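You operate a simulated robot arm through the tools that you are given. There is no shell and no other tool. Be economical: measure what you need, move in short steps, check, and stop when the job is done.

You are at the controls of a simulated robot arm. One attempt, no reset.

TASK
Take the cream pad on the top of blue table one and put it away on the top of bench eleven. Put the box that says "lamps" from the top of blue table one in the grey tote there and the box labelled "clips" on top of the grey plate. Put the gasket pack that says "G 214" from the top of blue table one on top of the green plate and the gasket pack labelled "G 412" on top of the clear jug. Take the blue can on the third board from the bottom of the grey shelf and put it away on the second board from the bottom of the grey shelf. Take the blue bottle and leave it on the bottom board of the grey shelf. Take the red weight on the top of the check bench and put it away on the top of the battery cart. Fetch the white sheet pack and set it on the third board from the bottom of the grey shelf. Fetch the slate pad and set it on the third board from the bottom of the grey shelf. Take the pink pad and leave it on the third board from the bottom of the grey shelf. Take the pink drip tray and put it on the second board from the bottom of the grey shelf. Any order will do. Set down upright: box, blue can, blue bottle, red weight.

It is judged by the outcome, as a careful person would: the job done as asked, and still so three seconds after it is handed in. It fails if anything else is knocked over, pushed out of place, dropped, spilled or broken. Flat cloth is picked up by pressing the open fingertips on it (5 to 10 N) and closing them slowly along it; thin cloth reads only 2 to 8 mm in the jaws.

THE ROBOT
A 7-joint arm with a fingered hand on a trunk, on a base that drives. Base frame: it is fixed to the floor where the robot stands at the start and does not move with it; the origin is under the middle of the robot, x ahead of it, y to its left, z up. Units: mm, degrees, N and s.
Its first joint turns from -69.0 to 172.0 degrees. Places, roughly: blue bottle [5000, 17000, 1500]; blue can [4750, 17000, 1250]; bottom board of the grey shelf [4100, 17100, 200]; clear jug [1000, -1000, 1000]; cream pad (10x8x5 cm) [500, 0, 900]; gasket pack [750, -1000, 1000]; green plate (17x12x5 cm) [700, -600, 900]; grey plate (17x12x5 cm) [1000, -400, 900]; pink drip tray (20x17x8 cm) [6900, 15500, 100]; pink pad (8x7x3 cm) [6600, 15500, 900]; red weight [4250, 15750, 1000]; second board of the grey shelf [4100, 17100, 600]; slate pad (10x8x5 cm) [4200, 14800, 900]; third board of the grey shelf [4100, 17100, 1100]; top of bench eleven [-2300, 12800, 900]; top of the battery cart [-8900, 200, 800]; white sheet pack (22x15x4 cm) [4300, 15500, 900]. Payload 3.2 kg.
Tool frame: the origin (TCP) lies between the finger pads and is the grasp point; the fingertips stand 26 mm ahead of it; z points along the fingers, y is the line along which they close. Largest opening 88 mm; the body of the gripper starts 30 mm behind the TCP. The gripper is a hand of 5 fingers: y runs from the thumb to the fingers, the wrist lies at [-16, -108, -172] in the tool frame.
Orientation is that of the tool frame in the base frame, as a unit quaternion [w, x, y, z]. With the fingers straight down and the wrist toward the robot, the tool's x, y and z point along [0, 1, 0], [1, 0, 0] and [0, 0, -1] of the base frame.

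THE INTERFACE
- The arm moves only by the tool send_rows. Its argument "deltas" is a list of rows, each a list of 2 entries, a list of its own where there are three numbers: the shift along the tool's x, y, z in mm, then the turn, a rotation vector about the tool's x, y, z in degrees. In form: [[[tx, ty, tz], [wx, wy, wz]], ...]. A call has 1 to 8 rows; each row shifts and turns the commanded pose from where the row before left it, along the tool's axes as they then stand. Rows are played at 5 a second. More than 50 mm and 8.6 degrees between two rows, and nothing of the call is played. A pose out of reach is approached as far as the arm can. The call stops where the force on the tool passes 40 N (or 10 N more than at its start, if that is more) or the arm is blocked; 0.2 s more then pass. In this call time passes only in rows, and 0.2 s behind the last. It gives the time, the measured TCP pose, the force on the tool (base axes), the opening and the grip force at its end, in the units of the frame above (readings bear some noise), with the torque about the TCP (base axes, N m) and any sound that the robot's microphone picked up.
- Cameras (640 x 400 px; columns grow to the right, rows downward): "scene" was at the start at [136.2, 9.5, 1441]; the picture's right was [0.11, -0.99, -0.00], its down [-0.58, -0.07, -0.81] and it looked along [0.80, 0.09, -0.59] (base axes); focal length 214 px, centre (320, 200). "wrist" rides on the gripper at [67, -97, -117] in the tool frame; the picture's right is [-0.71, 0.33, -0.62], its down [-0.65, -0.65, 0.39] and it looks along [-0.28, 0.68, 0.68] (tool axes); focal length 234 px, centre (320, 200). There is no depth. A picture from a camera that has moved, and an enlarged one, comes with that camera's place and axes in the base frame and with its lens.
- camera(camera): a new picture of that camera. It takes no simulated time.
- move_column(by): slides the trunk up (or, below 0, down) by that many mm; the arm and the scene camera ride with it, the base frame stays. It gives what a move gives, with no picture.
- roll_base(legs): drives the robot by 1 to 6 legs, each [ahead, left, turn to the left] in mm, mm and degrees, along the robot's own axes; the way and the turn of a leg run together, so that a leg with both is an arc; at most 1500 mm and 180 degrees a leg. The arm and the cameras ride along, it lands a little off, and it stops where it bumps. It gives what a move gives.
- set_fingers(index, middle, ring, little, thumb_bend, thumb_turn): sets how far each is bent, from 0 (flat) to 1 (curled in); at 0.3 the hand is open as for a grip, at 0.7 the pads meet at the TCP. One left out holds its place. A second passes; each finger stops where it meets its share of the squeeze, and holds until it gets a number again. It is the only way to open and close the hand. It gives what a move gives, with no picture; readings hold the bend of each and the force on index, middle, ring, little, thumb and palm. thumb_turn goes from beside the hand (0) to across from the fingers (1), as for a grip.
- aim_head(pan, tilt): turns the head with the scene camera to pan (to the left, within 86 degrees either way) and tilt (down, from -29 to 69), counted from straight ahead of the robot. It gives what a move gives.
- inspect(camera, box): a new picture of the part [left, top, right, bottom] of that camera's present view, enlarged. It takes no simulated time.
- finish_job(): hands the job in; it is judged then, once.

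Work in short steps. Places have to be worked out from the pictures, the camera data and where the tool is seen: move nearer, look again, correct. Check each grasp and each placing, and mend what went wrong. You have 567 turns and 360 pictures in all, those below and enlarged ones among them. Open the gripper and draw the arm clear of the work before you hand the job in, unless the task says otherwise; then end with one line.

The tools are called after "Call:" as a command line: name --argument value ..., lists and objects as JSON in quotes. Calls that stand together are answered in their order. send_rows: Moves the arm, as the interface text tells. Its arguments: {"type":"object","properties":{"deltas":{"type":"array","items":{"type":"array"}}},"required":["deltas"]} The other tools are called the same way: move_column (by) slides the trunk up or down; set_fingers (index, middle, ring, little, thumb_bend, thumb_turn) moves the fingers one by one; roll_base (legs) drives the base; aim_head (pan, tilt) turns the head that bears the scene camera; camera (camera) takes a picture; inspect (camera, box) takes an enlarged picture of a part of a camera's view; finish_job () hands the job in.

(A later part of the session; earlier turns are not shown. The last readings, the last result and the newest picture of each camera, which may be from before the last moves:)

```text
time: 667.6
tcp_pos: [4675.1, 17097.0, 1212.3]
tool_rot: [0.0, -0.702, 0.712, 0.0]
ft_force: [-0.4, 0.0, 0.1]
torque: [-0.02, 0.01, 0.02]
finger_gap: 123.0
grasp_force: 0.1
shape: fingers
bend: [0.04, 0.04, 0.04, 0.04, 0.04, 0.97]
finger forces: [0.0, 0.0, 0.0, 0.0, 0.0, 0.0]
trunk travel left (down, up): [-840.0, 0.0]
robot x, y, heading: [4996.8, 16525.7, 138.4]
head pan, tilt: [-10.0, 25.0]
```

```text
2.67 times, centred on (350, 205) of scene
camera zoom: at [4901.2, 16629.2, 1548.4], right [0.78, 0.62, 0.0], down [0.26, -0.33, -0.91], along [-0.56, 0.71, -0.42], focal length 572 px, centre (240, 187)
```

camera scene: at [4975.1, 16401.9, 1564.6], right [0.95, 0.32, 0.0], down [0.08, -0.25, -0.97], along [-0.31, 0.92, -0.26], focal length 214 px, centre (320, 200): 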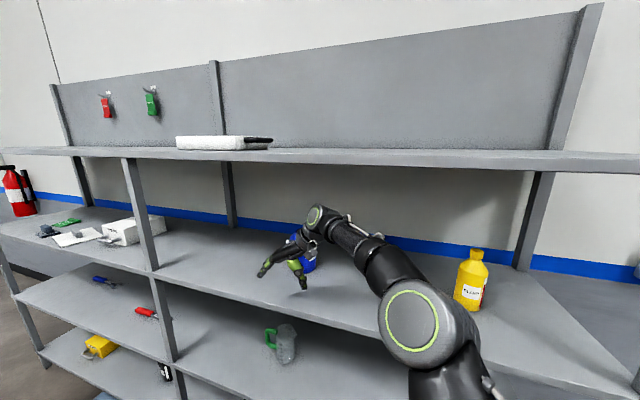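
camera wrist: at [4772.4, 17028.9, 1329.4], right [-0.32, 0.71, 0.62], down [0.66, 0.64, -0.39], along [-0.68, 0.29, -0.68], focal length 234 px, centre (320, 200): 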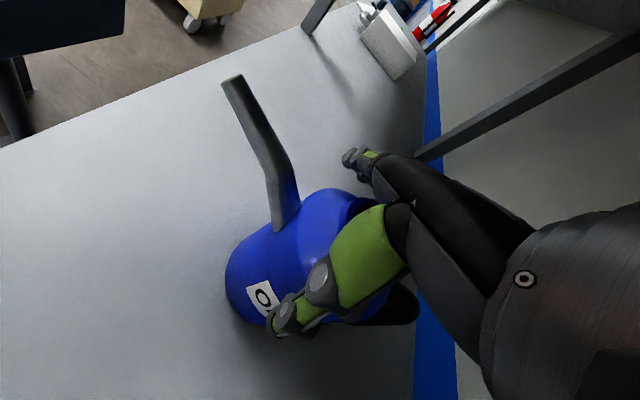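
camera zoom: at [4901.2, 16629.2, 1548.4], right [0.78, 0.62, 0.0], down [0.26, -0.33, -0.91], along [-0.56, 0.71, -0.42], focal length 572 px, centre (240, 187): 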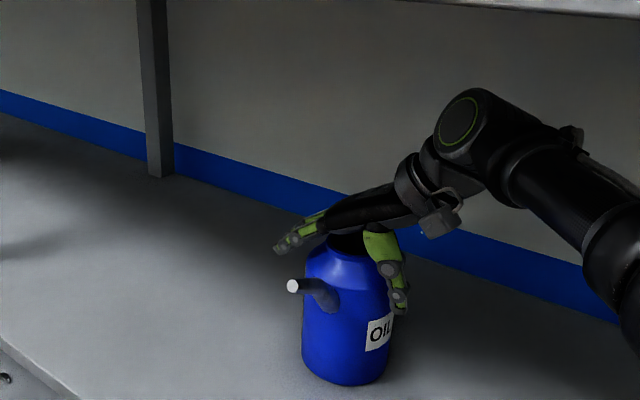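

The can is between thumb and fingers. I lower 8 and close.

Call:
move_column --by -8

Call:
set_fingers --index 0.22 --middle 0.22 --ring 0.22 --little 0.22 --thumb_bend 0.22

Call:
camera --camera "wrist"

Call:
inspect --camera "scene" --box '[270, 130, 430, 280]'

```text
time: 668.2
tcp_pos: [4676.2, 17097.7, 1207.1]
tool_rot: [0.0, -0.702, 0.712, 0.002]
ft_force: [-1.7, 0.1, 8.2]
torque: [0.17, 0.36, 0.0]
finger_gap: 123.0
grasp_force: 2.9
shape: fingers
bend: [0.04, 0.04, 0.03, 0.04, 0.04, 0.97]
finger forces: [0.0, 2.1, 3.8, 0.3, 0.0, 0.0]
trunk travel left (down, up): [-832.0, 8.0]
robot x, y, heading: [4996.6, 16524.5, 138.4]
head pan, tilt: [-10.0, 25.0]
```

```text
time: 669.2
tcp_pos: [4674.3, 17095.2, 1210.1]
tool_rot: [-0.001, -0.701, 0.713, 0.007]
ft_force: [-9.8, 4.0, 28.2]
torque: [0.66, 1.29, 0.0]
finger_gap: 109.5
grasp_force: 24.1
shape: fingers
bend: [0.19, 0.19, 0.14, 0.19, 0.21, 0.96]
finger forces: [9.1, 6.0, 17.7, 6.3, 9.9, 0.0]
trunk travel left (down, up): [-832.0, 8.0]
robot x, y, heading: [4998.1, 16526.8, 138.5]
head pan, tilt: [-10.0, 25.0]
```

```text
138 pictures are left
camera wrist: at [4772.1, 17025.5, 1325.6], right [-0.31, 0.71, 0.63], down [0.66, 0.64, -0.39], along [-0.68, 0.3, -0.67], focal length 234 px, centre (320, 200)
```

wrist: 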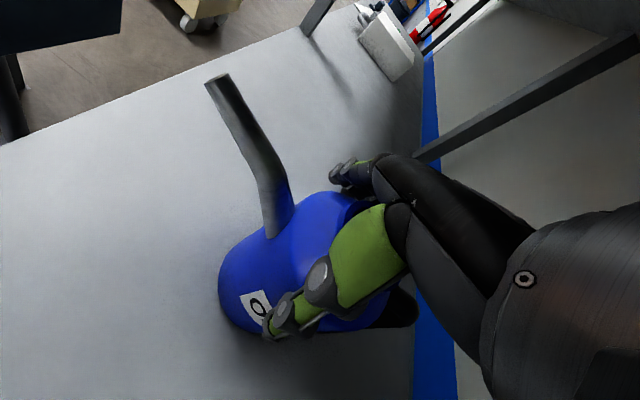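

```text
2.67 times, centred on (350, 205) of scene
camera zoom: at [4901.2, 16625.3, 1540.8], right [0.78, 0.62, 0.0], down [0.26, -0.33, -0.91], along [-0.56, 0.71, -0.42], focal length 572 px, centre (240, 187)
```

zoom: 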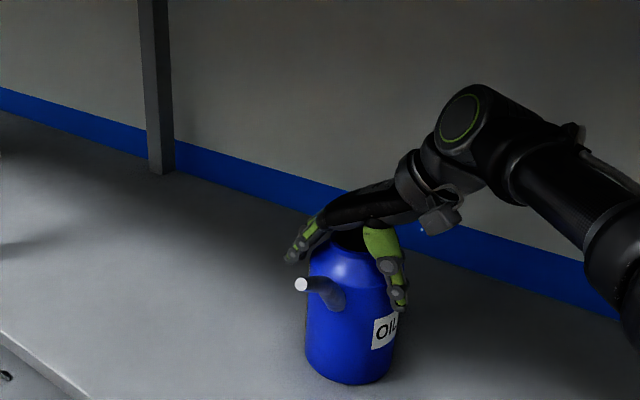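

The far-side fingers ride on the can's shoulder (28 N up), so the grip is too high and off to one side. I reopen, rise, shift 8 mm toward −x and feel further down.

Call:
set_fingers --index 0.0 --middle 0.0 --ring 0.0 --little 0.0 --thumb_bend 0.0

Call:
move_column --by 8

Call:
inspect --camera "scene" --box '[290, 150, 410, 270]'

Call:
inspect --camera "wrist" --box '[190, 60, 450, 350]'

```text
time: 670.2
tcp_pos: [4676.4, 17096.6, 1203.6]
tool_rot: [-0.001, -0.702, 0.712, 0.0]
ft_force: [2.1, -0.6, 2.4]
torque: [0.01, 0.06, -0.08]
finger_gap: 126.9
grasp_force: 2.2
shape: fingers
bend: [0.0, 0.0, 0.0, 0.0, 0.01, 0.97]
finger forces: [0.0, 0.6, 0.6, 0.0, 3.0, 0.0]
trunk travel left (down, up): [-832.0, 8.0]
robot x, y, heading: [4996.1, 16525.2, 138.4]
head pan, tilt: [-10.0, 25.0]
```

```text
time: 670.7
tcp_pos: [4675.0, 17098.0, 1211.7]
tool_rot: [0.0, -0.702, 0.713, -0.001]
ft_force: [-0.2, -0.6, -0.4]
torque: [-0.02, -0.03, 0.04]
finger_gap: 126.5
grasp_force: 0.0
shape: fingers
bend: [0.0, 0.0, 0.0, 0.0, 0.01, 0.97]
finger forces: [0.1, 0.0, 0.1, 0.1, 0.0, 0.0]
trunk travel left (down, up): [-840.0, 0.0]
robot x, y, heading: [4998.3, 16525.9, 138.3]
head pan, tilt: [-10.0, 25.0]
```

```text
3.33 times, centred on (350, 210) of scene
camera zoom: at [4901.4, 16629.5, 1548.4], right [0.78, 0.62, 0.0], down [0.26, -0.33, -0.91], along [-0.56, 0.71, -0.42], focal length 715 px, centre (220, 167)
```

zoom: 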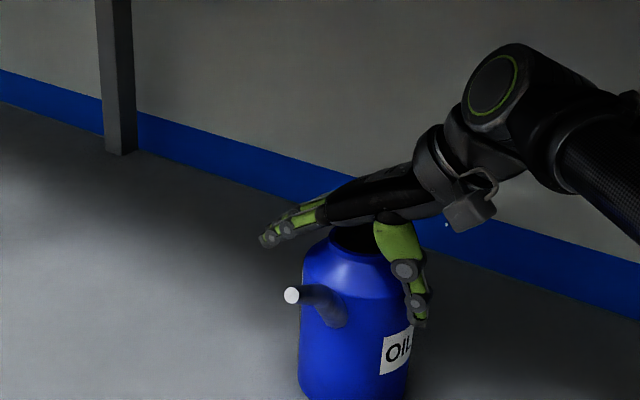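

```text
1.38 times, centred on (320, 205) of wrist
camera zoom: at [4772.4, 17029.2, 1329.1], right [-0.32, 0.71, 0.62], down [0.66, 0.64, -0.39], along [-0.68, 0.29, -0.68], focal length 323 px, centre (320, 193)
```

zoom: 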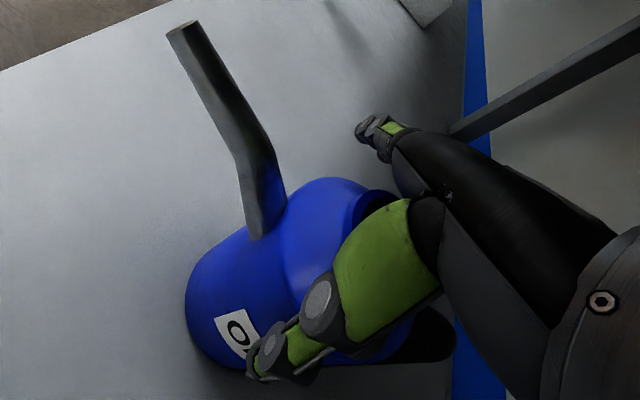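

The can body (≈95 mm) is too wide for this hand, so I'll use its handle, a D-loop behind the body at about (4688,17172). I move on over it in straddle with the fingers open, then pinch the loop with the index held flat.

Call:
send_rows --deltas '[[[-18, 0, 0], [0, 0, 0]], [[-18, 0, 0], [0, 0, 0]]]'

Call:
roll_base --legs '[[18, -38, 0]]'

Call:
camera --camera "wrist"

Call:
inspect --camera "scene" --box '[290, 130, 430, 270]'

```text
time: 671.3
tcp_pos: [4676.4, 17128.1, 1210.7]
tool_rot: [-0.001, -0.703, 0.711, -0.001]
ft_force: [-0.7, 0.5, 0.5]
torque: [0.01, -0.02, 0.0]
finger_gap: 127.1
grasp_force: 0.0
shape: fingers
bend: [0.0, 0.0, 0.0, 0.0, 0.0, 0.97]
finger forces: [0.0, 0.1, 0.1, 0.1, 0.1, 0.0]
out of reach, approached as far as the arm can: row 2
trunk travel left (down, up): [-840.0, 0.0]
robot x, y, heading: [4993.5, 16523.6, 138.4]
head pan, tilt: [-10.0, 25.0]
```

```text
time: 672.2
tcp_pos: [4687.9, 17164.6, 1213.9]
tool_rot: [0.001, -0.702, 0.712, 0.001]
ft_force: [-0.6, 0.4, -0.2]
torque: [0.0, -0.04, 0.04]
finger_gap: 126.9
grasp_force: 0.1
shape: fingers
bend: [0.0, 0.0, 0.0, 0.0, 0.0, 0.97]
finger forces: [0.3, 0.0, 0.0, 0.1, 0.0, 0.0]
trunk travel left (down, up): [-840.0, 0.0]
robot x, y, heading: [5009.2, 16564.2, 138.7]
head pan, tilt: [-10.0, 25.0]
```

```text
134 pictures are left
camera wrist: at [4785.1, 17096.2, 1330.9], right [-0.32, 0.71, 0.63], down [0.66, 0.64, -0.39], along [-0.68, 0.29, -0.68], focal length 234 px, centre (320, 200)
```

wrist: 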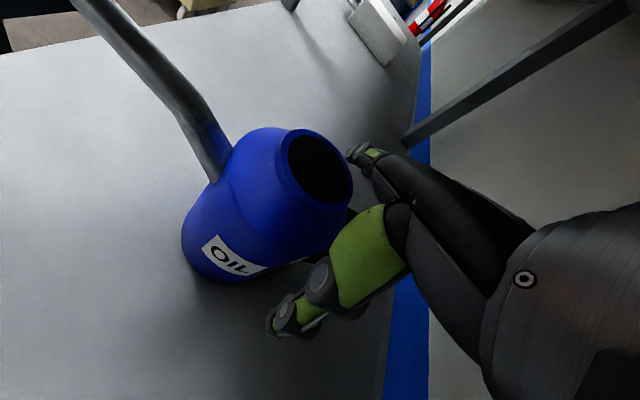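

```text
2.86 times, centred on (360, 200) of scene
camera zoom: at [4913.3, 16666.1, 1548.6], right [0.78, 0.62, 0.0], down [0.26, -0.33, -0.91], along [-0.56, 0.71, -0.42], focal length 613 px, centre (206, 200)
```

zoom: 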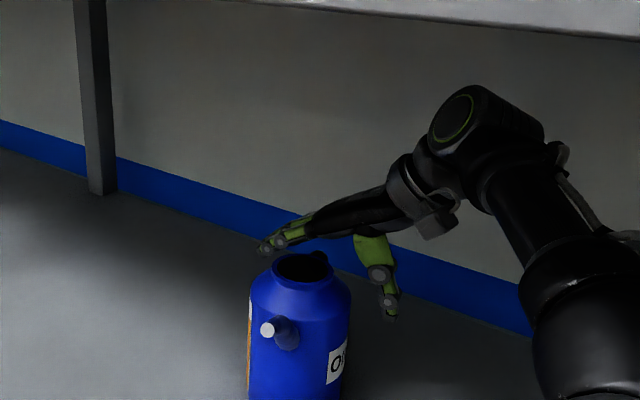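

The handle top is at about (4668,17165,1229). I shift 20 toward −x, lower slightly and close middle, ring and thumb on it.

Call:
roll_base --legs '[[19, 7, 0]]'

Call:
move_column --by -6

Call:
set_fingers --middle 0.45 --ring 0.45 --little 0.45 --thumb_bend 0.45

Call:
camera --camera "wrist"

Call:
inspect --camera "scene" --box '[290, 130, 430, 270]'

```text
time: 673.0
tcp_pos: [4673.1, 17174.2, 1212.9]
tool_rot: [-0.001, -0.702, 0.712, 0.001]
ft_force: [-0.1, 0.2, 0.2]
torque: [0.0, 0.04, -0.02]
finger_gap: 127.0
grasp_force: 0.1
shape: fingers
bend: [0.0, 0.0, 0.0, 0.0, 0.0, 0.97]
finger forces: [0.0, 0.1, 0.1, 0.1, 0.0, 0.0]
trunk travel left (down, up): [-840.0, 0.0]
robot x, y, heading: [4991.7, 16570.3, 138.5]
head pan, tilt: [-10.0, 25.0]
```

```text
time: 673.6
tcp_pos: [4671.5, 17174.6, 1206.9]
tool_rot: [-0.001, -0.702, 0.712, 0.001]
ft_force: [0.4, -0.9, 0.0]
torque: [0.03, -0.05, -0.03]
finger_gap: 127.0
grasp_force: 0.1
shape: fingers
bend: [0.0, 0.0, 0.0, 0.0, 0.0, 0.97]
finger forces: [0.0, 0.1, 0.1, 0.0, 0.0, 0.0]
trunk travel left (down, up): [-834.0, 6.0]
robot x, y, heading: [4991.0, 16569.3, 138.3]
head pan, tilt: [-10.0, 25.0]
```

```text
time: 674.6
tcp_pos: [4671.2, 17174.4, 1207.2]
tool_rot: [-0.001, -0.702, 0.712, 0.001]
ft_force: [0.9, 0.3, 0.5]
torque: [0.05, 0.03, 0.02]
finger_gap: 107.2
grasp_force: 0.6
shape: fingers
bend: [0.0, 0.45, 0.45, 0.45, 0.45, 0.97]
finger forces: [0.0, 0.0, 0.0, 0.4, 0.5, 0.0]
trunk travel left (down, up): [-834.0, 6.0]
robot x, y, heading: [4992.7, 16572.3, 138.4]
head pan, tilt: [-10.0, 25.0]
```

```text
132 pictures are left
camera wrist: at [4768.8, 17106.0, 1323.7], right [-0.32, 0.71, 0.62], down [0.66, 0.64, -0.39], along [-0.68, 0.29, -0.68], focal length 234 px, centre (320, 200)
```

wrist: 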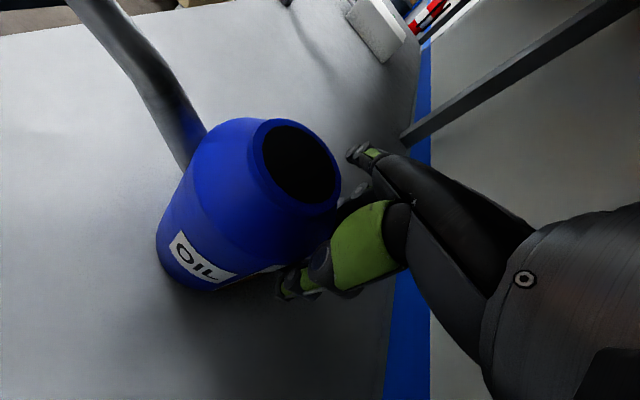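

```text
2.86 times, centred on (360, 200) of scene
camera zoom: at [4896.7, 16676.2, 1542.4], right [0.78, 0.62, 0.0], down [0.26, -0.33, -0.91], along [-0.56, 0.71, -0.42], focal length 613 px, centre (206, 200)
```

zoom: 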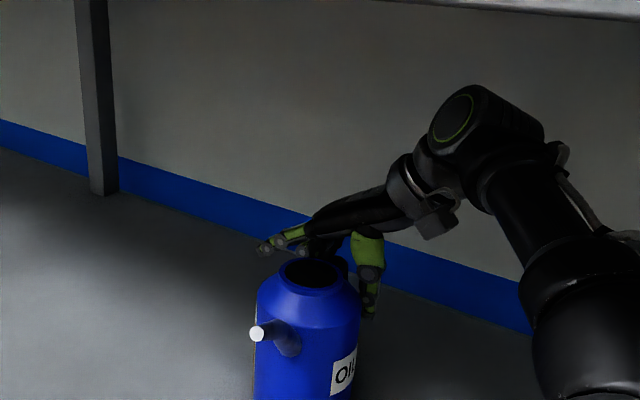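

The loop is between thumb and fingers. I close fully.

Call:
set_fingers --middle 0.78 --ring 0.78 --little 0.72 --thumb_bend 0.75

Call:
camera --camera "wrist"

Call:
inspect --camera "scene" --box '[290, 130, 430, 270]'

```text
time: 675.6
tcp_pos: [4671.1, 17173.6, 1207.4]
tool_rot: [0.0, -0.703, 0.712, 0.0]
ft_force: [-1.8, -1.4, 1.7]
torque: [-0.41, 0.18, -0.02]
finger_gap: 77.4
grasp_force: 18.0
shape: fingers
bend: [0.0, 0.76, 0.76, 0.72, 0.74, 0.95]
finger forces: [4.4, 9.5, 7.3, 0.0, 14.4, 0.0]
trunk travel left (down, up): [-834.0, 6.0]
robot x, y, heading: [4992.1, 16574.2, 138.7]
head pan, tilt: [-10.0, 25.0]
```

```text
130 pictures are left
camera wrist: at [4768.4, 17105.4, 1324.0], right [-0.32, 0.71, 0.62], down [0.66, 0.64, -0.39], along [-0.68, 0.29, -0.68], focal length 234 px, centre (320, 200)
```

wrist: 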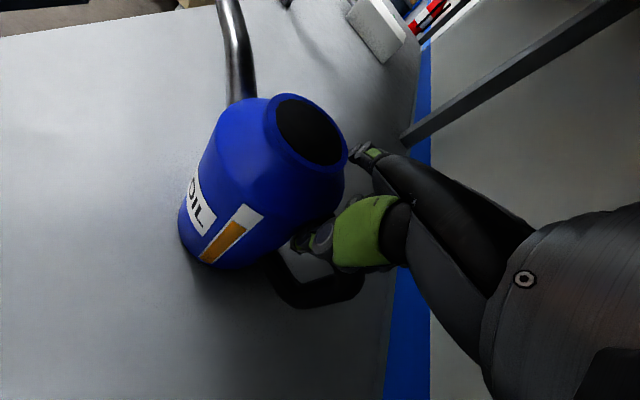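

```text
2.86 times, centred on (360, 200) of scene
camera zoom: at [4896.4, 16675.6, 1542.4], right [0.78, 0.62, 0.0], down [0.26, -0.33, -0.91], along [-0.56, 0.71, -0.42], focal length 613 px, centre (206, 200)
```

zoom: 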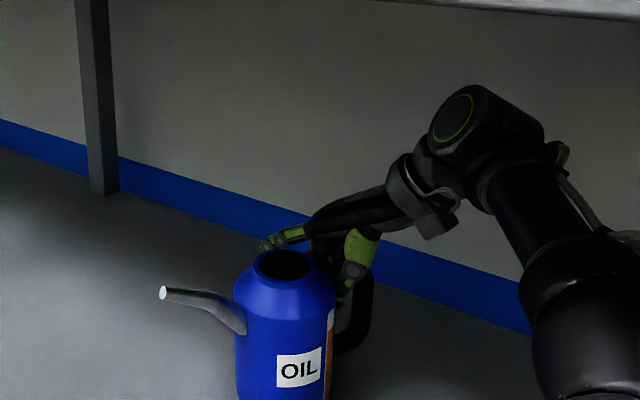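

The can swivelled in place: its handle now points to the right (+x) and the spout to the left. That is handy; I open up gently and look before re-gripping.

Call:
set_fingers --index 0.0 --middle 0.2 --ring 0.2 --little 0.2 --thumb_bend 0.5

Call:
inspect --camera "scene" --box '[290, 130, 430, 270]'

Call:
camera --camera "wrist"

```text
time: 676.6
tcp_pos: [4672.1, 17174.5, 1207.0]
tool_rot: [-0.001, -0.702, 0.712, 0.001]
ft_force: [-0.3, 0.4, 0.1]
torque: [0.0, 0.0, -0.03]
finger_gap: 101.1
grasp_force: 0.2
shape: fingers
bend: [0.0, 0.2, 0.2, 0.2, 0.5, 0.97]
finger forces: [0.1, 0.0, 0.0, 0.0, 0.1, 0.0]
trunk travel left (down, up): [-834.0, 6.0]
robot x, y, heading: [4990.5, 16570.6, 138.5]
head pan, tilt: [-10.0, 25.0]
```

```text
2.86 times, centred on (360, 200) of scene
camera zoom: at [4896.5, 16676.3, 1542.3], right [0.78, 0.62, 0.0], down [0.26, -0.33, -0.91], along [-0.56, 0.71, -0.42], focal length 613 px, centre (206, 200)
```

zoom: 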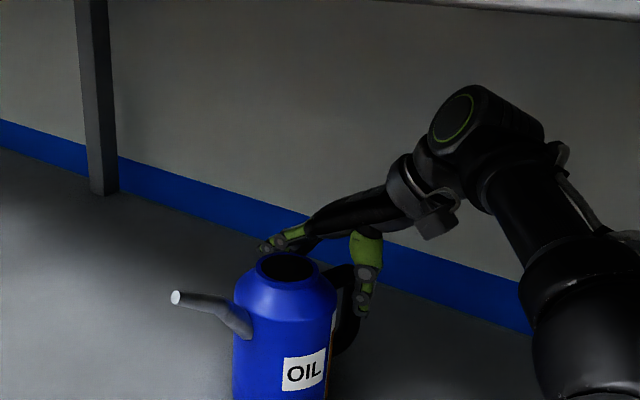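

```text
127 pictures are left
camera wrist: at [4768.7, 17106.1, 1323.6], right [-0.32, 0.71, 0.62], down [0.66, 0.64, -0.39], along [-0.68, 0.29, -0.68], focal length 234 px, centre (320, 200)
```

wrist: 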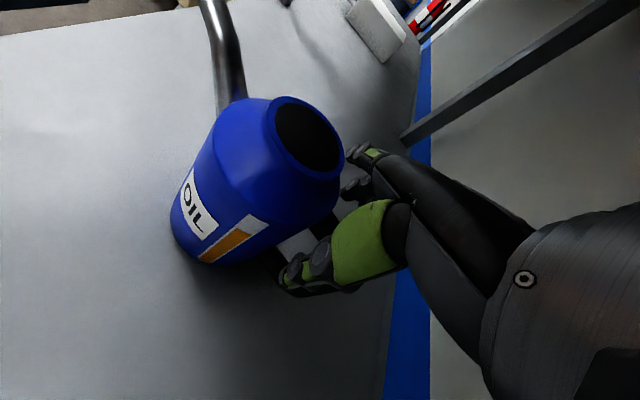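

The handle loop reaches out to radius ≈105. I'll swivel the can further so the handle faces front-right: use the closed middle/ring/thumb as a peg and orbit the hand clockwise around the can, pushing the loop.

Call:
move_column --by 6

Call:
set_fingers --middle 0.72 --ring 0.72 --little 0.72 --thumb_bend 0.7

Call:
send_rows --deltas '[[[2, -12, 0], [0, 0, 0]], [[5, -11, 0], [0, 0, 0]], [[8, -10, 0], [0, 0, 0]], [[9, -10, 0], [0, 0, 0]]]'

Call:
camera --camera "wrist"

Call:
inspect --camera "scene" --box '[270, 130, 430, 270]'

```text
time: 677.1
tcp_pos: [4671.6, 17173.6, 1212.7]
tool_rot: [-0.001, -0.702, 0.712, 0.001]
ft_force: [-0.6, 0.4, 0.1]
torque: [0.02, 0.04, 0.02]
finger_gap: 101.4
grasp_force: 0.1
shape: fingers
bend: [0.0, 0.2, 0.2, 0.2, 0.5, 0.97]
finger forces: [0.0, 0.0, 0.1, 0.0, 0.0, 0.0]
trunk travel left (down, up): [-840.0, 0.0]
robot x, y, heading: [4990.8, 16570.1, 138.5]
head pan, tilt: [-10.0, 25.0]
```

```text
time: 678.1
tcp_pos: [4671.5, 17175.0, 1213.3]
tool_rot: [0.0, -0.702, 0.712, 0.0]
ft_force: [0.1, -0.6, 0.1]
torque: [-0.07, -0.04, 0.01]
finger_gap: 83.1
grasp_force: 4.7
shape: fingers
bend: [0.0, 0.71, 0.72, 0.72, 0.68, 0.96]
finger forces: [0.1, 3.9, 0.7, 0.0, 3.5, 0.0]
trunk travel left (down, up): [-840.0, 0.0]
robot x, y, heading: [4991.9, 16571.3, 138.5]
head pan, tilt: [-10.0, 25.0]
```

```text
time: 679.1
tcp_pos: [4717.3, 17150.7, 1212.0]
tool_rot: [-0.001, -0.702, 0.712, 0.001]
ft_force: [-0.5, -0.2, 0.0]
torque: [-0.02, 0.04, -0.07]
finger_gap: 82.4
grasp_force: 3.8
shape: fingers
bend: [0.0, 0.71, 0.72, 0.72, 0.69, 0.96]
finger forces: [0.8, 4.0, 0.0, 0.1, 3.3, 0.0]
trunk travel left (down, up): [-840.0, 0.0]
robot x, y, heading: [4996.3, 16570.2, 138.8]
head pan, tilt: [-10.0, 25.0]
```

```text
126 pictures are left
camera wrist: at [4814.1, 17081.0, 1329.7], right [-0.32, 0.71, 0.63], down [0.66, 0.64, -0.39], along [-0.68, 0.29, -0.68], focal length 234 px, centre (320, 200)
```

wrist: 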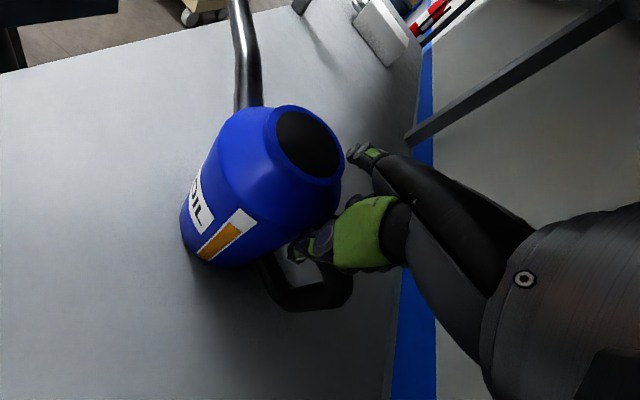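

```text
2.86 times, centred on (350, 200) of scene
camera zoom: at [4897.7, 16675.7, 1548.4], right [0.78, 0.62, 0.0], down [0.26, -0.33, -0.91], along [-0.56, 0.71, -0.42], focal length 613 px, centre (234, 200)
```

zoom: 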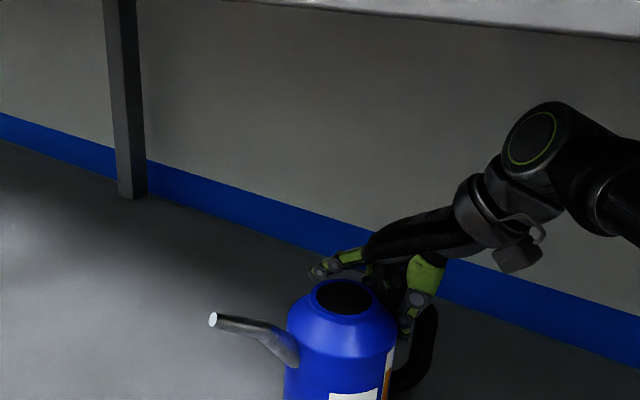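

The can swivels and drifts a little; the handle is now at roughly azimuth 25°. I continue the orbit toward the front.

Call:
send_rows --deltas '[[[12, -6, 0], [0, 0, 0]], [[13, -4, 0], [0, 0, 0]], [[13, -2, 0], [0, 0, 0]], [[13, 0, 0], [0, 0, 0]]]'

Call:
camera --camera "wrist"

Call:
inspect --camera "scene" --box '[270, 140, 430, 290]'

```text
time: 680.1
tcp_pos: [4727.0, 17098.7, 1212.7]
tool_rot: [-0.001, -0.701, 0.713, 0.001]
ft_force: [-1.0, 0.3, 0.1]
torque: [0.0, -0.03, -0.06]
finger_gap: 82.7
grasp_force: 3.3
shape: fingers
bend: [0.0, 0.71, 0.72, 0.72, 0.69, 0.96]
finger forces: [0.3, 3.8, 0.0, 0.1, 3.4, 0.1]
trunk travel left (down, up): [-840.0, 0.0]
robot x, y, heading: [4993.6, 16573.1, 138.5]
head pan, tilt: [-10.0, 25.0]
```

```text
124 pictures are left
camera wrist: at [4823.3, 17029.7, 1330.7], right [-0.32, 0.71, 0.62], down [0.66, 0.64, -0.39], along [-0.68, 0.29, -0.68], focal length 234 px, centre (320, 200)
```

wrist: 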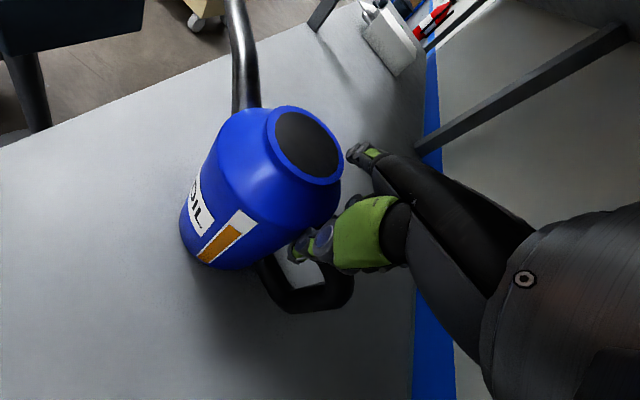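

```text
2.67 times, centred on (350, 215) of scene
camera zoom: at [4896.9, 16675.5, 1548.4], right [0.78, 0.62, 0.0], down [0.26, -0.33, -0.91], along [-0.56, 0.71, -0.42], focal length 572 px, centre (240, 160)
```

zoom: 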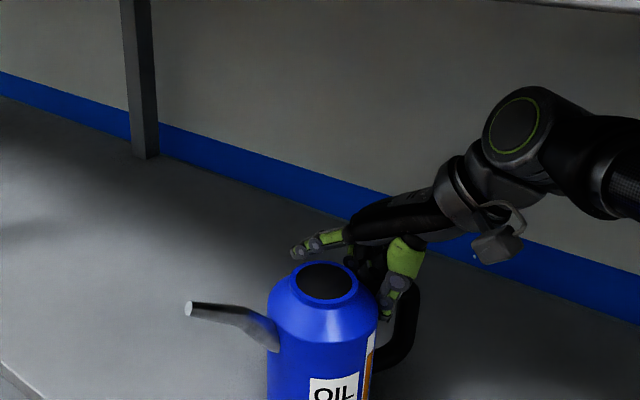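

The can moves rigidly with the hand: the handle bar is actually trapped between thumb and fingers. I tighten and try a small lift to see whether it stays upright.

Call:
set_fingers --middle 0.9 --ring 0.9 --little 0.85 --thumb_bend 0.9

Call:
send_rows --deltas '[[[0, 0, -4], [0, 0, 0]], [[0, 0, -4], [0, 0, 0]]]'

Call:
camera --camera "wrist"

Call:
inspect --camera "scene" --box '[270, 140, 430, 290]'

```text
time: 681.1
tcp_pos: [4726.2, 17099.3, 1212.6]
tool_rot: [-0.001, -0.702, 0.712, 0.001]
ft_force: [0.5, -0.2, 0.1]
torque: [-0.24, 0.0, 0.06]
finger_gap: 78.8
grasp_force: 25.5
shape: fingers
bend: [0.0, 0.75, 0.77, 0.85, 0.74, 0.94]
finger forces: [7.1, 8.4, 8.2, 0.0, 27.7, 0.0]
trunk travel left (down, up): [-840.0, 0.0]
robot x, y, heading: [4992.4, 16573.9, 138.4]
head pan, tilt: [-10.0, 25.0]
```

```text
time: 681.7
tcp_pos: [4723.9, 17099.6, 1221.7]
tool_rot: [0.0, -0.702, 0.713, 0.0]
ft_force: [0.3, -0.2, -1.7]
torque: [0.05, -0.09, -0.01]
finger_gap: 79.1
grasp_force: 27.6
shape: fingers
bend: [0.0, 0.75, 0.78, 0.85, 0.74, 0.94]
finger forces: [6.0, 7.9, 6.8, 0.0, 34.6, 0.0]
trunk travel left (down, up): [-840.0, 0.0]
robot x, y, heading: [4991.0, 16570.6, 138.4]
head pan, tilt: [-10.0, 25.0]
```

```text
122 pictures are left
camera wrist: at [4822.1, 17031.5, 1338.4], right [-0.32, 0.71, 0.62], down [0.66, 0.64, -0.39], along [-0.68, 0.29, -0.68], focal length 234 px, centre (320, 200)
```

wrist: 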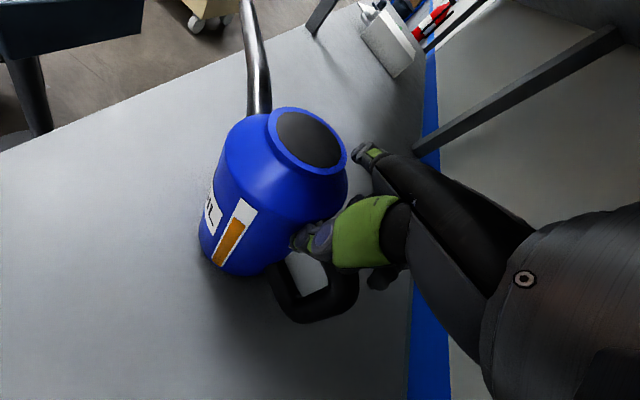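

```text
2.67 times, centred on (350, 215) of scene
camera zoom: at [4896.2, 16676.8, 1548.2], right [0.78, 0.62, 0.0], down [0.26, -0.33, -0.91], along [-0.56, 0.71, -0.42], focal length 572 px, centre (240, 160)
```

zoom: 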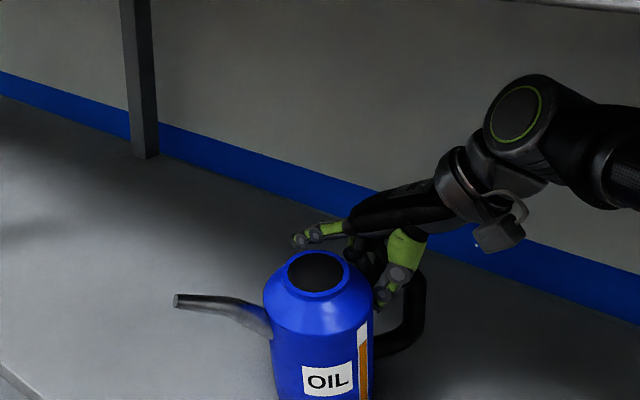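

The can rises with a small tilt (≈5°), weight about 1.7 N. I lift a bit more to see whether the tilt grows.

Call:
send_rows --deltas '[[[0, 0, -6], [0, 0, 0]], [[0, 0, -6], [0, 0, 0]]]'

Call:
inspect --camera "scene" --box '[270, 140, 430, 290]'

```text
time: 682.3
tcp_pos: [4725.4, 17099.2, 1234.1]
tool_rot: [0.0, -0.703, 0.712, -0.001]
ft_force: [-0.2, 0.2, -2.0]
torque: [0.08, -0.06, 0.02]
finger_gap: 78.9
grasp_force: 27.8
shape: fingers
bend: [0.0, 0.75, 0.78, 0.85, 0.74, 0.94]
finger forces: [5.9, 7.8, 6.8, 0.1, 34.6, 0.0]
trunk travel left (down, up): [-840.0, 0.0]
robot x, y, heading: [4992.2, 16573.2, 138.4]
head pan, tilt: [-10.0, 25.0]
```

```text
2.67 times, centred on (350, 215) of scene
camera zoom: at [4896.4, 16676.6, 1548.3], right [0.78, 0.62, 0.0], down [0.26, -0.33, -0.91], along [-0.56, 0.71, -0.42], focal length 572 px, centre (240, 160)
```

zoom: 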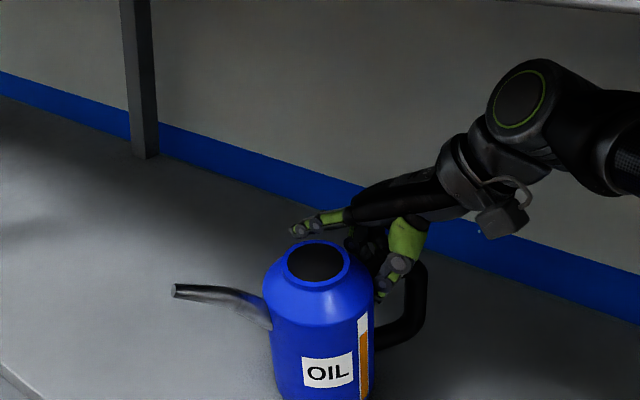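

The can now hangs free, stable with a slight tilt. I draw it straight out of the shelf.

Call:
roll_base --legs '[[-100, 110, 0], [-231, 37, 0]]'

Call:
camera --camera "scene"

Call:
camera --camera "wrist"

```text
time: 685.0
tcp_pos: [4879.1, 16774.4, 1232.0]
tool_rot: [0.001, -0.701, 0.713, -0.001]
ft_force: [0.6, 0.2, -2.6]
torque: [0.06, -0.08, 0.01]
finger_gap: 79.0
grasp_force: 28.0
shape: fingers
bend: [0.0, 0.75, 0.78, 0.85, 0.74, 0.94]
finger forces: [6.0, 7.9, 6.8, 0.0, 35.1, 0.1]
trunk travel left (down, up): [-840.0, 0.0]
robot x, y, heading: [5145.2, 16247.9, 138.4]
head pan, tilt: [-10.0, 25.0]
```

```text
119 pictures are left
camera scene: at [5048.7, 16351.4, 1548.2], right [0.79, 0.62, 0.0], down [0.26, -0.33, -0.91], along [-0.56, 0.71, -0.42], focal length 214 px, centre (320, 200)
```

scene: 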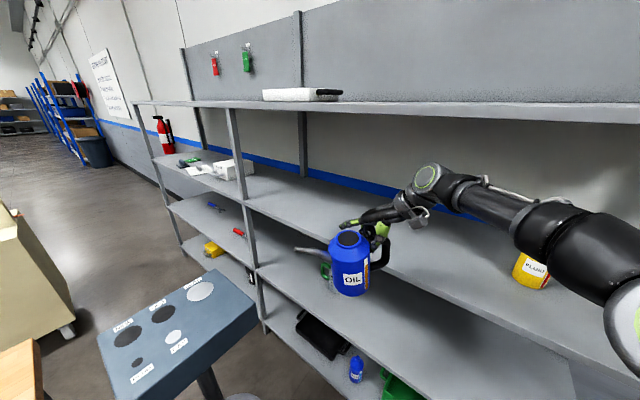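

```text
118 pictures are left
camera wrist: at [4976.2, 16704.8, 1349.8], right [-0.32, 0.71, 0.62], down [0.67, 0.64, -0.39], along [-0.68, 0.29, -0.68], focal length 234 px, centre (320, 200)
```

wrist: 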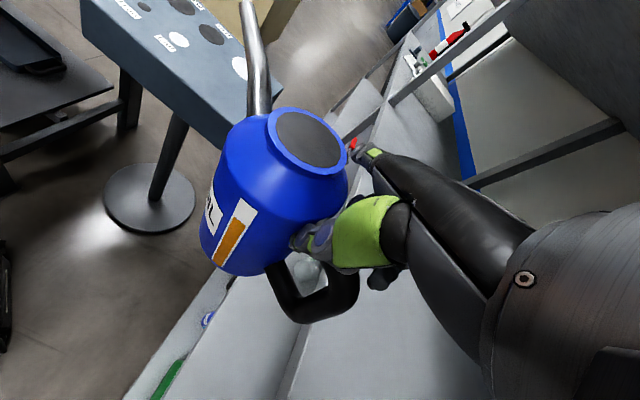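

The can is out. I back off a little more and lower the trunk to second-board level.

Call:
roll_base --legs '[[-137, 79, 0]]'

Call:
move_column --by -400

Call:
camera --camera "scene"

```text
time: 686.4
tcp_pos: [4930.8, 16623.2, 1232.0]
tool_rot: [-0.001, -0.7, 0.714, -0.001]
ft_force: [0.5, -0.5, -3.2]
torque: [0.06, -0.07, 0.01]
finger_gap: 79.1
grasp_force: 27.7
shape: fingers
bend: [0.0, 0.75, 0.78, 0.85, 0.74, 0.94]
finger forces: [6.0, 7.8, 6.9, 0.0, 34.8, 0.1]
trunk travel left (down, up): [-840.0, 0.0]
robot x, y, heading: [5191.8, 16094.1, 137.9]
head pan, tilt: [-10.0, 25.0]
```

```text
time: 690.3
tcp_pos: [4930.5, 16622.8, 833.4]
tool_rot: [0.0, -0.7, 0.714, 0.0]
ft_force: [0.1, -0.9, -1.8]
torque: [0.07, -0.07, 0.0]
finger_gap: 78.6
grasp_force: 27.3
shape: fingers
bend: [0.0, 0.75, 0.78, 0.85, 0.74, 0.94]
finger forces: [5.8, 7.7, 6.8, 0.0, 34.9, 0.0]
trunk travel left (down, up): [-440.0, 400.0]
robot x, y, heading: [5194.2, 16091.7, 138.0]
head pan, tilt: [-10.0, 25.0]
```

```text
117 pictures are left
camera scene: at [5099.4, 16199.4, 1148.3], right [0.79, 0.62, 0.0], down [0.26, -0.33, -0.91], along [-0.56, 0.71, -0.42], focal length 214 px, centre (320, 200)
```

scene: 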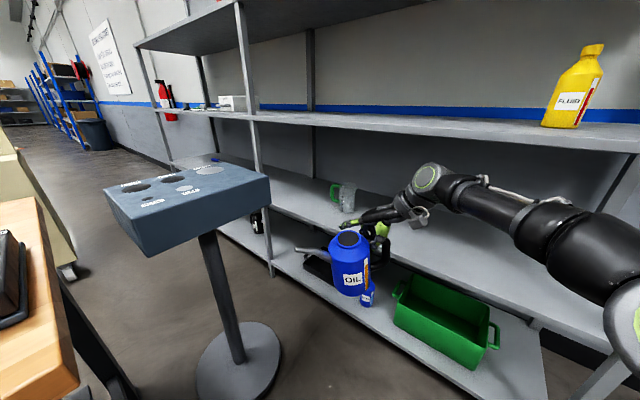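

Call:
move_column --by -30

Call:
roll_base --legs '[[135, -155, 0]]'

Call:
camera --camera "scene"

Call:
camera --camera "wrist"

```text
time: 691.0
tcp_pos: [4931.3, 16623.5, 803.6]
tool_rot: [0.0, -0.7, 0.714, 0.0]
ft_force: [0.2, 0.2, -1.9]
torque: [0.06, -0.07, -0.01]
finger_gap: 78.9
grasp_force: 27.7
shape: fingers
bend: [0.0, 0.75, 0.78, 0.85, 0.74, 0.94]
finger forces: [5.8, 7.7, 6.8, 0.0, 34.9, 0.0]
trunk travel left (down, up): [-410.0, 430.0]
robot x, y, heading: [5200.5, 16095.5, 137.9]
head pan, tilt: [-10.0, 25.0]
```

```text
time: 692.6
tcp_pos: [4935.9, 16825.7, 801.7]
tool_rot: [-0.001, -0.7, 0.715, -0.001]
ft_force: [-0.1, 1.1, -2.5]
torque: [0.08, -0.06, 0.01]
finger_gap: 79.1
grasp_force: 27.6
shape: fingers
bend: [0.0, 0.75, 0.78, 0.85, 0.74, 0.94]
finger forces: [5.9, 7.7, 6.7, 0.1, 35.0, 0.0]
trunk travel left (down, up): [-410.0, 430.0]
robot x, y, heading: [5196.6, 16299.0, 138.0]
head pan, tilt: [-10.0, 25.0]
```

```text
116 pictures are left
camera scene: at [5104.1, 16402.6, 1118.2], right [0.79, 0.62, 0.0], down [0.26, -0.33, -0.91], along [-0.56, 0.71, -0.42], focal length 214 px, centre (320, 200)
```

scene: 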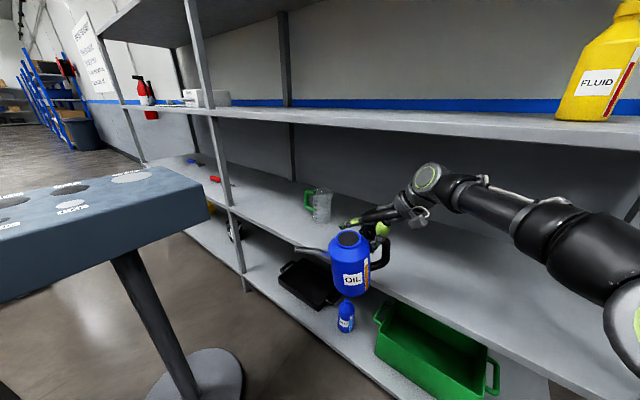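

```text
115 pictures are left
camera wrist: at [5032.7, 16756.4, 919.5], right [-0.32, 0.72, 0.62], down [0.67, 0.63, -0.39], along [-0.67, 0.29, -0.68], focal length 234 px, centre (320, 200)
```

wrist: 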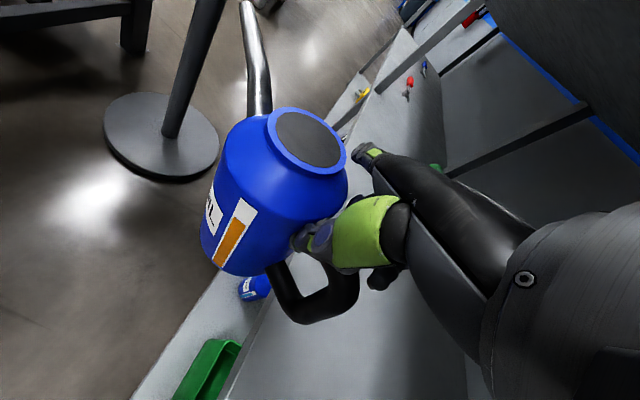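

Call:
inspect --camera "scene" --box '[260, 190, 460, 340]'

```text
2.67 times, centred on (360, 265) of scene
camera zoom: at [5104.1, 16402.6, 1118.2], right [0.79, 0.62, 0.0], down [0.26, -0.33, -0.91], along [-0.56, 0.71, -0.42], focal length 572 px, centre (213, 27)
```

zoom: 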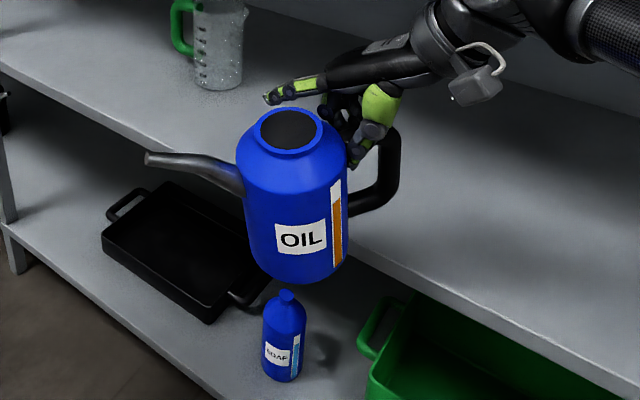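

Call:
roll_base --legs '[[124, -147, 0]]'

Call:
inspect --camera "scene" --box '[240, 170, 480, 340]'

```text
time: 694.2
tcp_pos: [4941.0, 17016.6, 802.9]
tool_rot: [-0.001, -0.699, 0.715, 0.0]
ft_force: [0.2, 0.4, -2.0]
torque: [0.07, -0.06, 0.0]
finger_gap: 78.9
grasp_force: 27.9
shape: fingers
bend: [0.0, 0.75, 0.78, 0.85, 0.74, 0.94]
finger forces: [5.9, 7.6, 6.7, 0.0, 35.2, 0.0]
trunk travel left (down, up): [-410.0, 430.0]
robot x, y, heading: [5204.6, 16487.0, 138.3]
head pan, tilt: [-10.0, 25.0]
```

```text
2.35 times, centred on (360, 255) of scene
camera zoom: at [5108.5, 16594.0, 1118.2], right [0.79, 0.62, 0.0], down [0.26, -0.33, -0.91], along [-0.56, 0.71, -0.42], focal length 505 px, centre (226, 71)
```

zoom: 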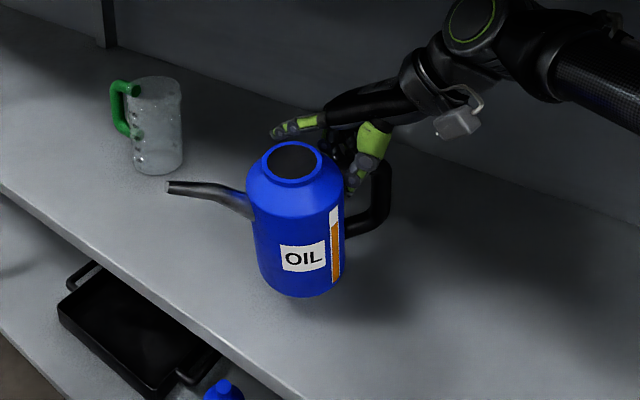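

Clear above the second board. I lower gently to contact.

Call:
move_column --by -22

Call:
send_rows --deltas '[[[0, 0, 5], [0, 0, 0]], [[0, 0, 4], [0, 0, 0]], [[0, 0, 4], [0, 0, 0]]]'

Call:
inspect --camera "scene" --box '[240, 170, 480, 340]'

```text
time: 694.9
tcp_pos: [4941.5, 17016.7, 781.5]
tool_rot: [0.001, -0.699, 0.716, 0.0]
ft_force: [0.1, -1.1, -2.1]
torque: [0.1, -0.08, -0.02]
finger_gap: 78.9
grasp_force: 27.9
shape: fingers
bend: [0.0, 0.75, 0.78, 0.85, 0.74, 0.94]
finger forces: [5.9, 7.5, 6.8, 0.0, 35.0, 0.1]
trunk travel left (down, up): [-388.0, 452.0]
robot x, y, heading: [5199.0, 16483.6, 137.9]
head pan, tilt: [-10.0, 25.0]
```

```text
time: 695.7
tcp_pos: [4941.3, 17016.4, 768.0]
tool_rot: [0.0, -0.699, 0.715, -0.001]
ft_force: [0.6, -0.6, -2.8]
torque: [0.06, -0.07, 0.0]
finger_gap: 78.9
grasp_force: 27.2
shape: fingers
bend: [0.0, 0.75, 0.78, 0.85, 0.74, 0.94]
finger forces: [6.0, 7.5, 6.9, 0.0, 35.1, 0.1]
trunk travel left (down, up): [-388.0, 452.0]
robot x, y, heading: [5201.5, 16486.4, 138.3]
head pan, tilt: [-10.0, 25.0]
```

```text
2.35 times, centred on (360, 255) of scene
camera zoom: at [5108.5, 16593.3, 1096.3], right [0.79, 0.62, 0.0], down [0.26, -0.33, -0.91], along [-0.56, 0.71, -0.42], focal length 505 px, centre (226, 71)
```

zoom: 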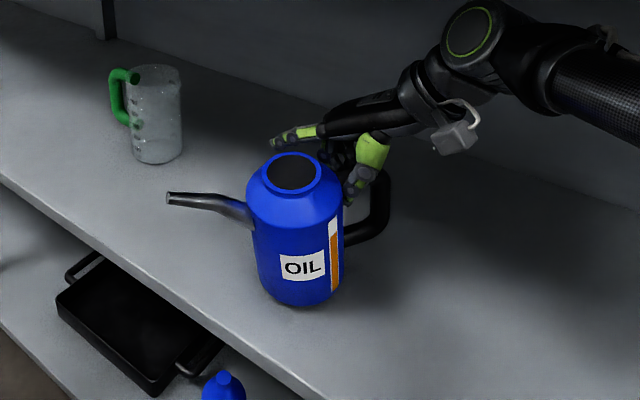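

Call:
send_rows --deltas '[[[0, 0, 4], [0, 0, 0]], [[0, 0, 4], [0, 0, 0]], [[0, 0, 3], [0, 0, 0]]]'

Call:
send_rows --deltas '[[[0, 0, 4], [0, 0, 0]], [[0, 0, 3], [0, 0, 0]]]'

Call:
inspect --camera "scene" --box '[240, 170, 480, 340]'

```text
time: 696.5
tcp_pos: [4941.1, 17016.0, 757.7]
tool_rot: [-0.001, -0.699, 0.715, 0.002]
ft_force: [1.7, 2.2, 4.5]
torque: [-0.16, 0.18, -0.06]
finger_gap: 79.3
grasp_force: 29.8
shape: fingers
bend: [0.0, 0.75, 0.78, 0.85, 0.75, 0.94]
finger forces: [9.4, 7.3, 8.5, 0.1, 33.2, 0.1]
trunk travel left (down, up): [-388.0, 452.0]
robot x, y, heading: [5201.6, 16488.2, 137.9]
head pan, tilt: [-10.0, 25.0]
```

```text
time: 697.1
tcp_pos: [4942.0, 17016.5, 751.3]
tool_rot: [0.0, -0.699, 0.716, 0.002]
ft_force: [0.5, 3.2, 9.5]
torque: [-0.49, 0.48, -0.15]
finger_gap: 79.5
grasp_force: 30.1
shape: fingers
bend: [0.0, 0.75, 0.78, 0.85, 0.77, 0.93]
finger forces: [13.8, 8.1, 9.0, 0.0, 28.7, 0.0]
trunk travel left (down, up): [-388.0, 452.0]
robot x, y, heading: [5199.6, 16488.3, 138.1]
head pan, tilt: [-10.0, 25.0]
```

```text
2.35 times, centred on (360, 255) of scene
camera zoom: at [5109.5, 16592.5, 1096.6], right [0.79, 0.62, 0.0], down [0.26, -0.33, -0.91], along [-0.56, 0.71, -0.42], focal length 505 px, centre (226, 71)
```

zoom: 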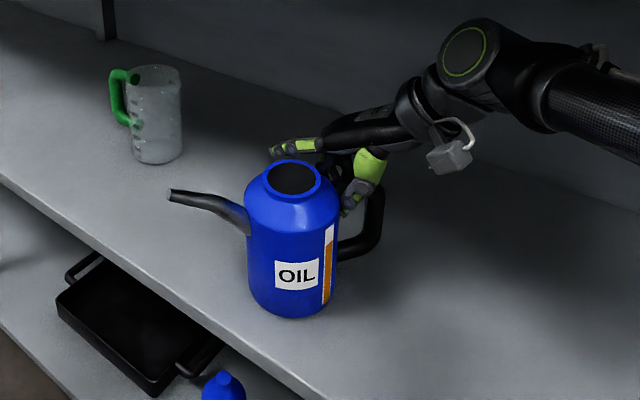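

It stands on the board and levelled. I open the hand in steps.

Call:
send_rows --deltas '[[[0, 0, -3], [0, 0, 0]]]'

Call:
set_fingers --middle 0.5 --ring 0.5 --little 0.5 --thumb_bend 0.5

Call:
set_fingers --middle 0.1 --ring 0.1 --little 0.1 --thumb_bend 0.2

Call:
inspect --camera "scene" --box '[240, 170, 480, 340]'

Call:
camera --camera "wrist"

```text
time: 697.5
tcp_pos: [4940.9, 17014.0, 751.7]
tool_rot: [-0.001, -0.699, 0.716, -0.001]
ft_force: [-0.5, 0.7, 4.1]
torque: [-0.38, 0.35, -0.14]
finger_gap: 79.6
grasp_force: 28.4
shape: fingers
bend: [0.0, 0.75, 0.78, 0.85, 0.77, 0.93]
finger forces: [12.2, 8.3, 7.9, 0.1, 28.5, 0.0]
trunk travel left (down, up): [-388.0, 452.0]
robot x, y, heading: [5201.7, 16487.3, 138.3]
head pan, tilt: [-10.0, 25.0]
```

```text
time: 698.5
tcp_pos: [4942.9, 17016.0, 753.2]
tool_rot: [-0.001, -0.699, 0.715, 0.001]
ft_force: [-0.2, -0.1, 0.1]
torque: [0.01, -0.01, 0.01]
finger_gap: 101.1
grasp_force: 0.1
shape: fingers
bend: [0.0, 0.5, 0.5, 0.5, 0.5, 0.97]
finger forces: [0.1, 0.0, 0.0, 0.0, 0.1, 0.0]
trunk travel left (down, up): [-388.0, 452.0]
robot x, y, heading: [5202.1, 16487.3, 138.2]
head pan, tilt: [-10.0, 25.0]
```

```text
time: 699.5
tcp_pos: [4941.1, 17017.0, 753.5]
tool_rot: [0.0, -0.699, 0.715, 0.0]
ft_force: [-1.0, -0.9, 0.1]
torque: [-0.02, 0.03, 0.0]
finger_gap: 127.3
grasp_force: 0.1
shape: fingers
bend: [0.0, 0.1, 0.1, 0.1, 0.21, 0.97]
finger forces: [0.0, 0.0, 0.1, 0.0, 0.1, 0.0]
trunk travel left (down, up): [-388.0, 452.0]
robot x, y, heading: [5204.7, 16488.7, 137.9]
head pan, tilt: [-10.0, 25.0]
```

```text
2.35 times, centred on (360, 255) of scene
camera zoom: at [5108.7, 16593.1, 1096.3], right [0.79, 0.62, 0.0], down [0.26, -0.33, -0.91], along [-0.56, 0.71, -0.42], focal length 505 px, centre (226, 71)
```

zoom: 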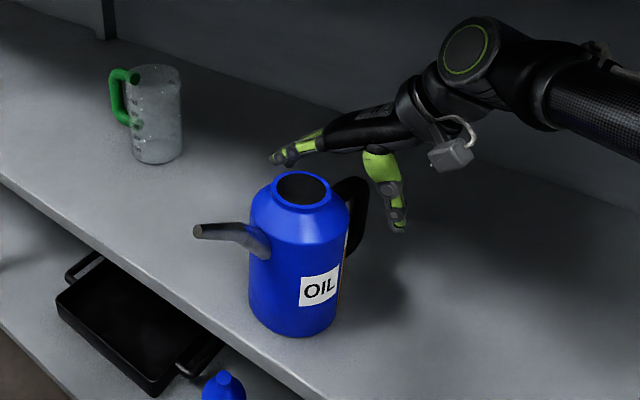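

```text
109 pictures are left
camera wrist: at [5038.3, 16947.2, 870.1], right [-0.32, 0.71, 0.62], down [0.67, 0.63, -0.39], along [-0.67, 0.29, -0.68], focal length 234 px, centre (320, 200)
```

wrist: 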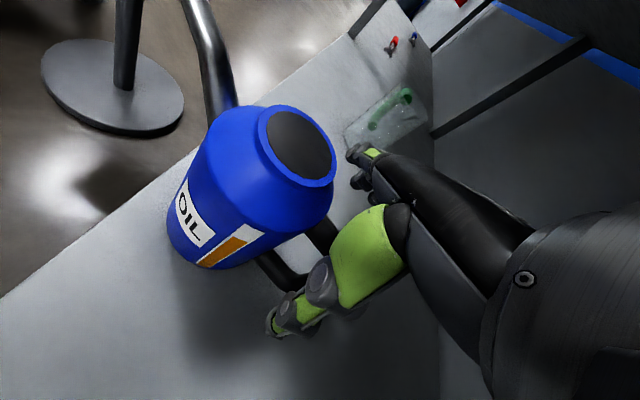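

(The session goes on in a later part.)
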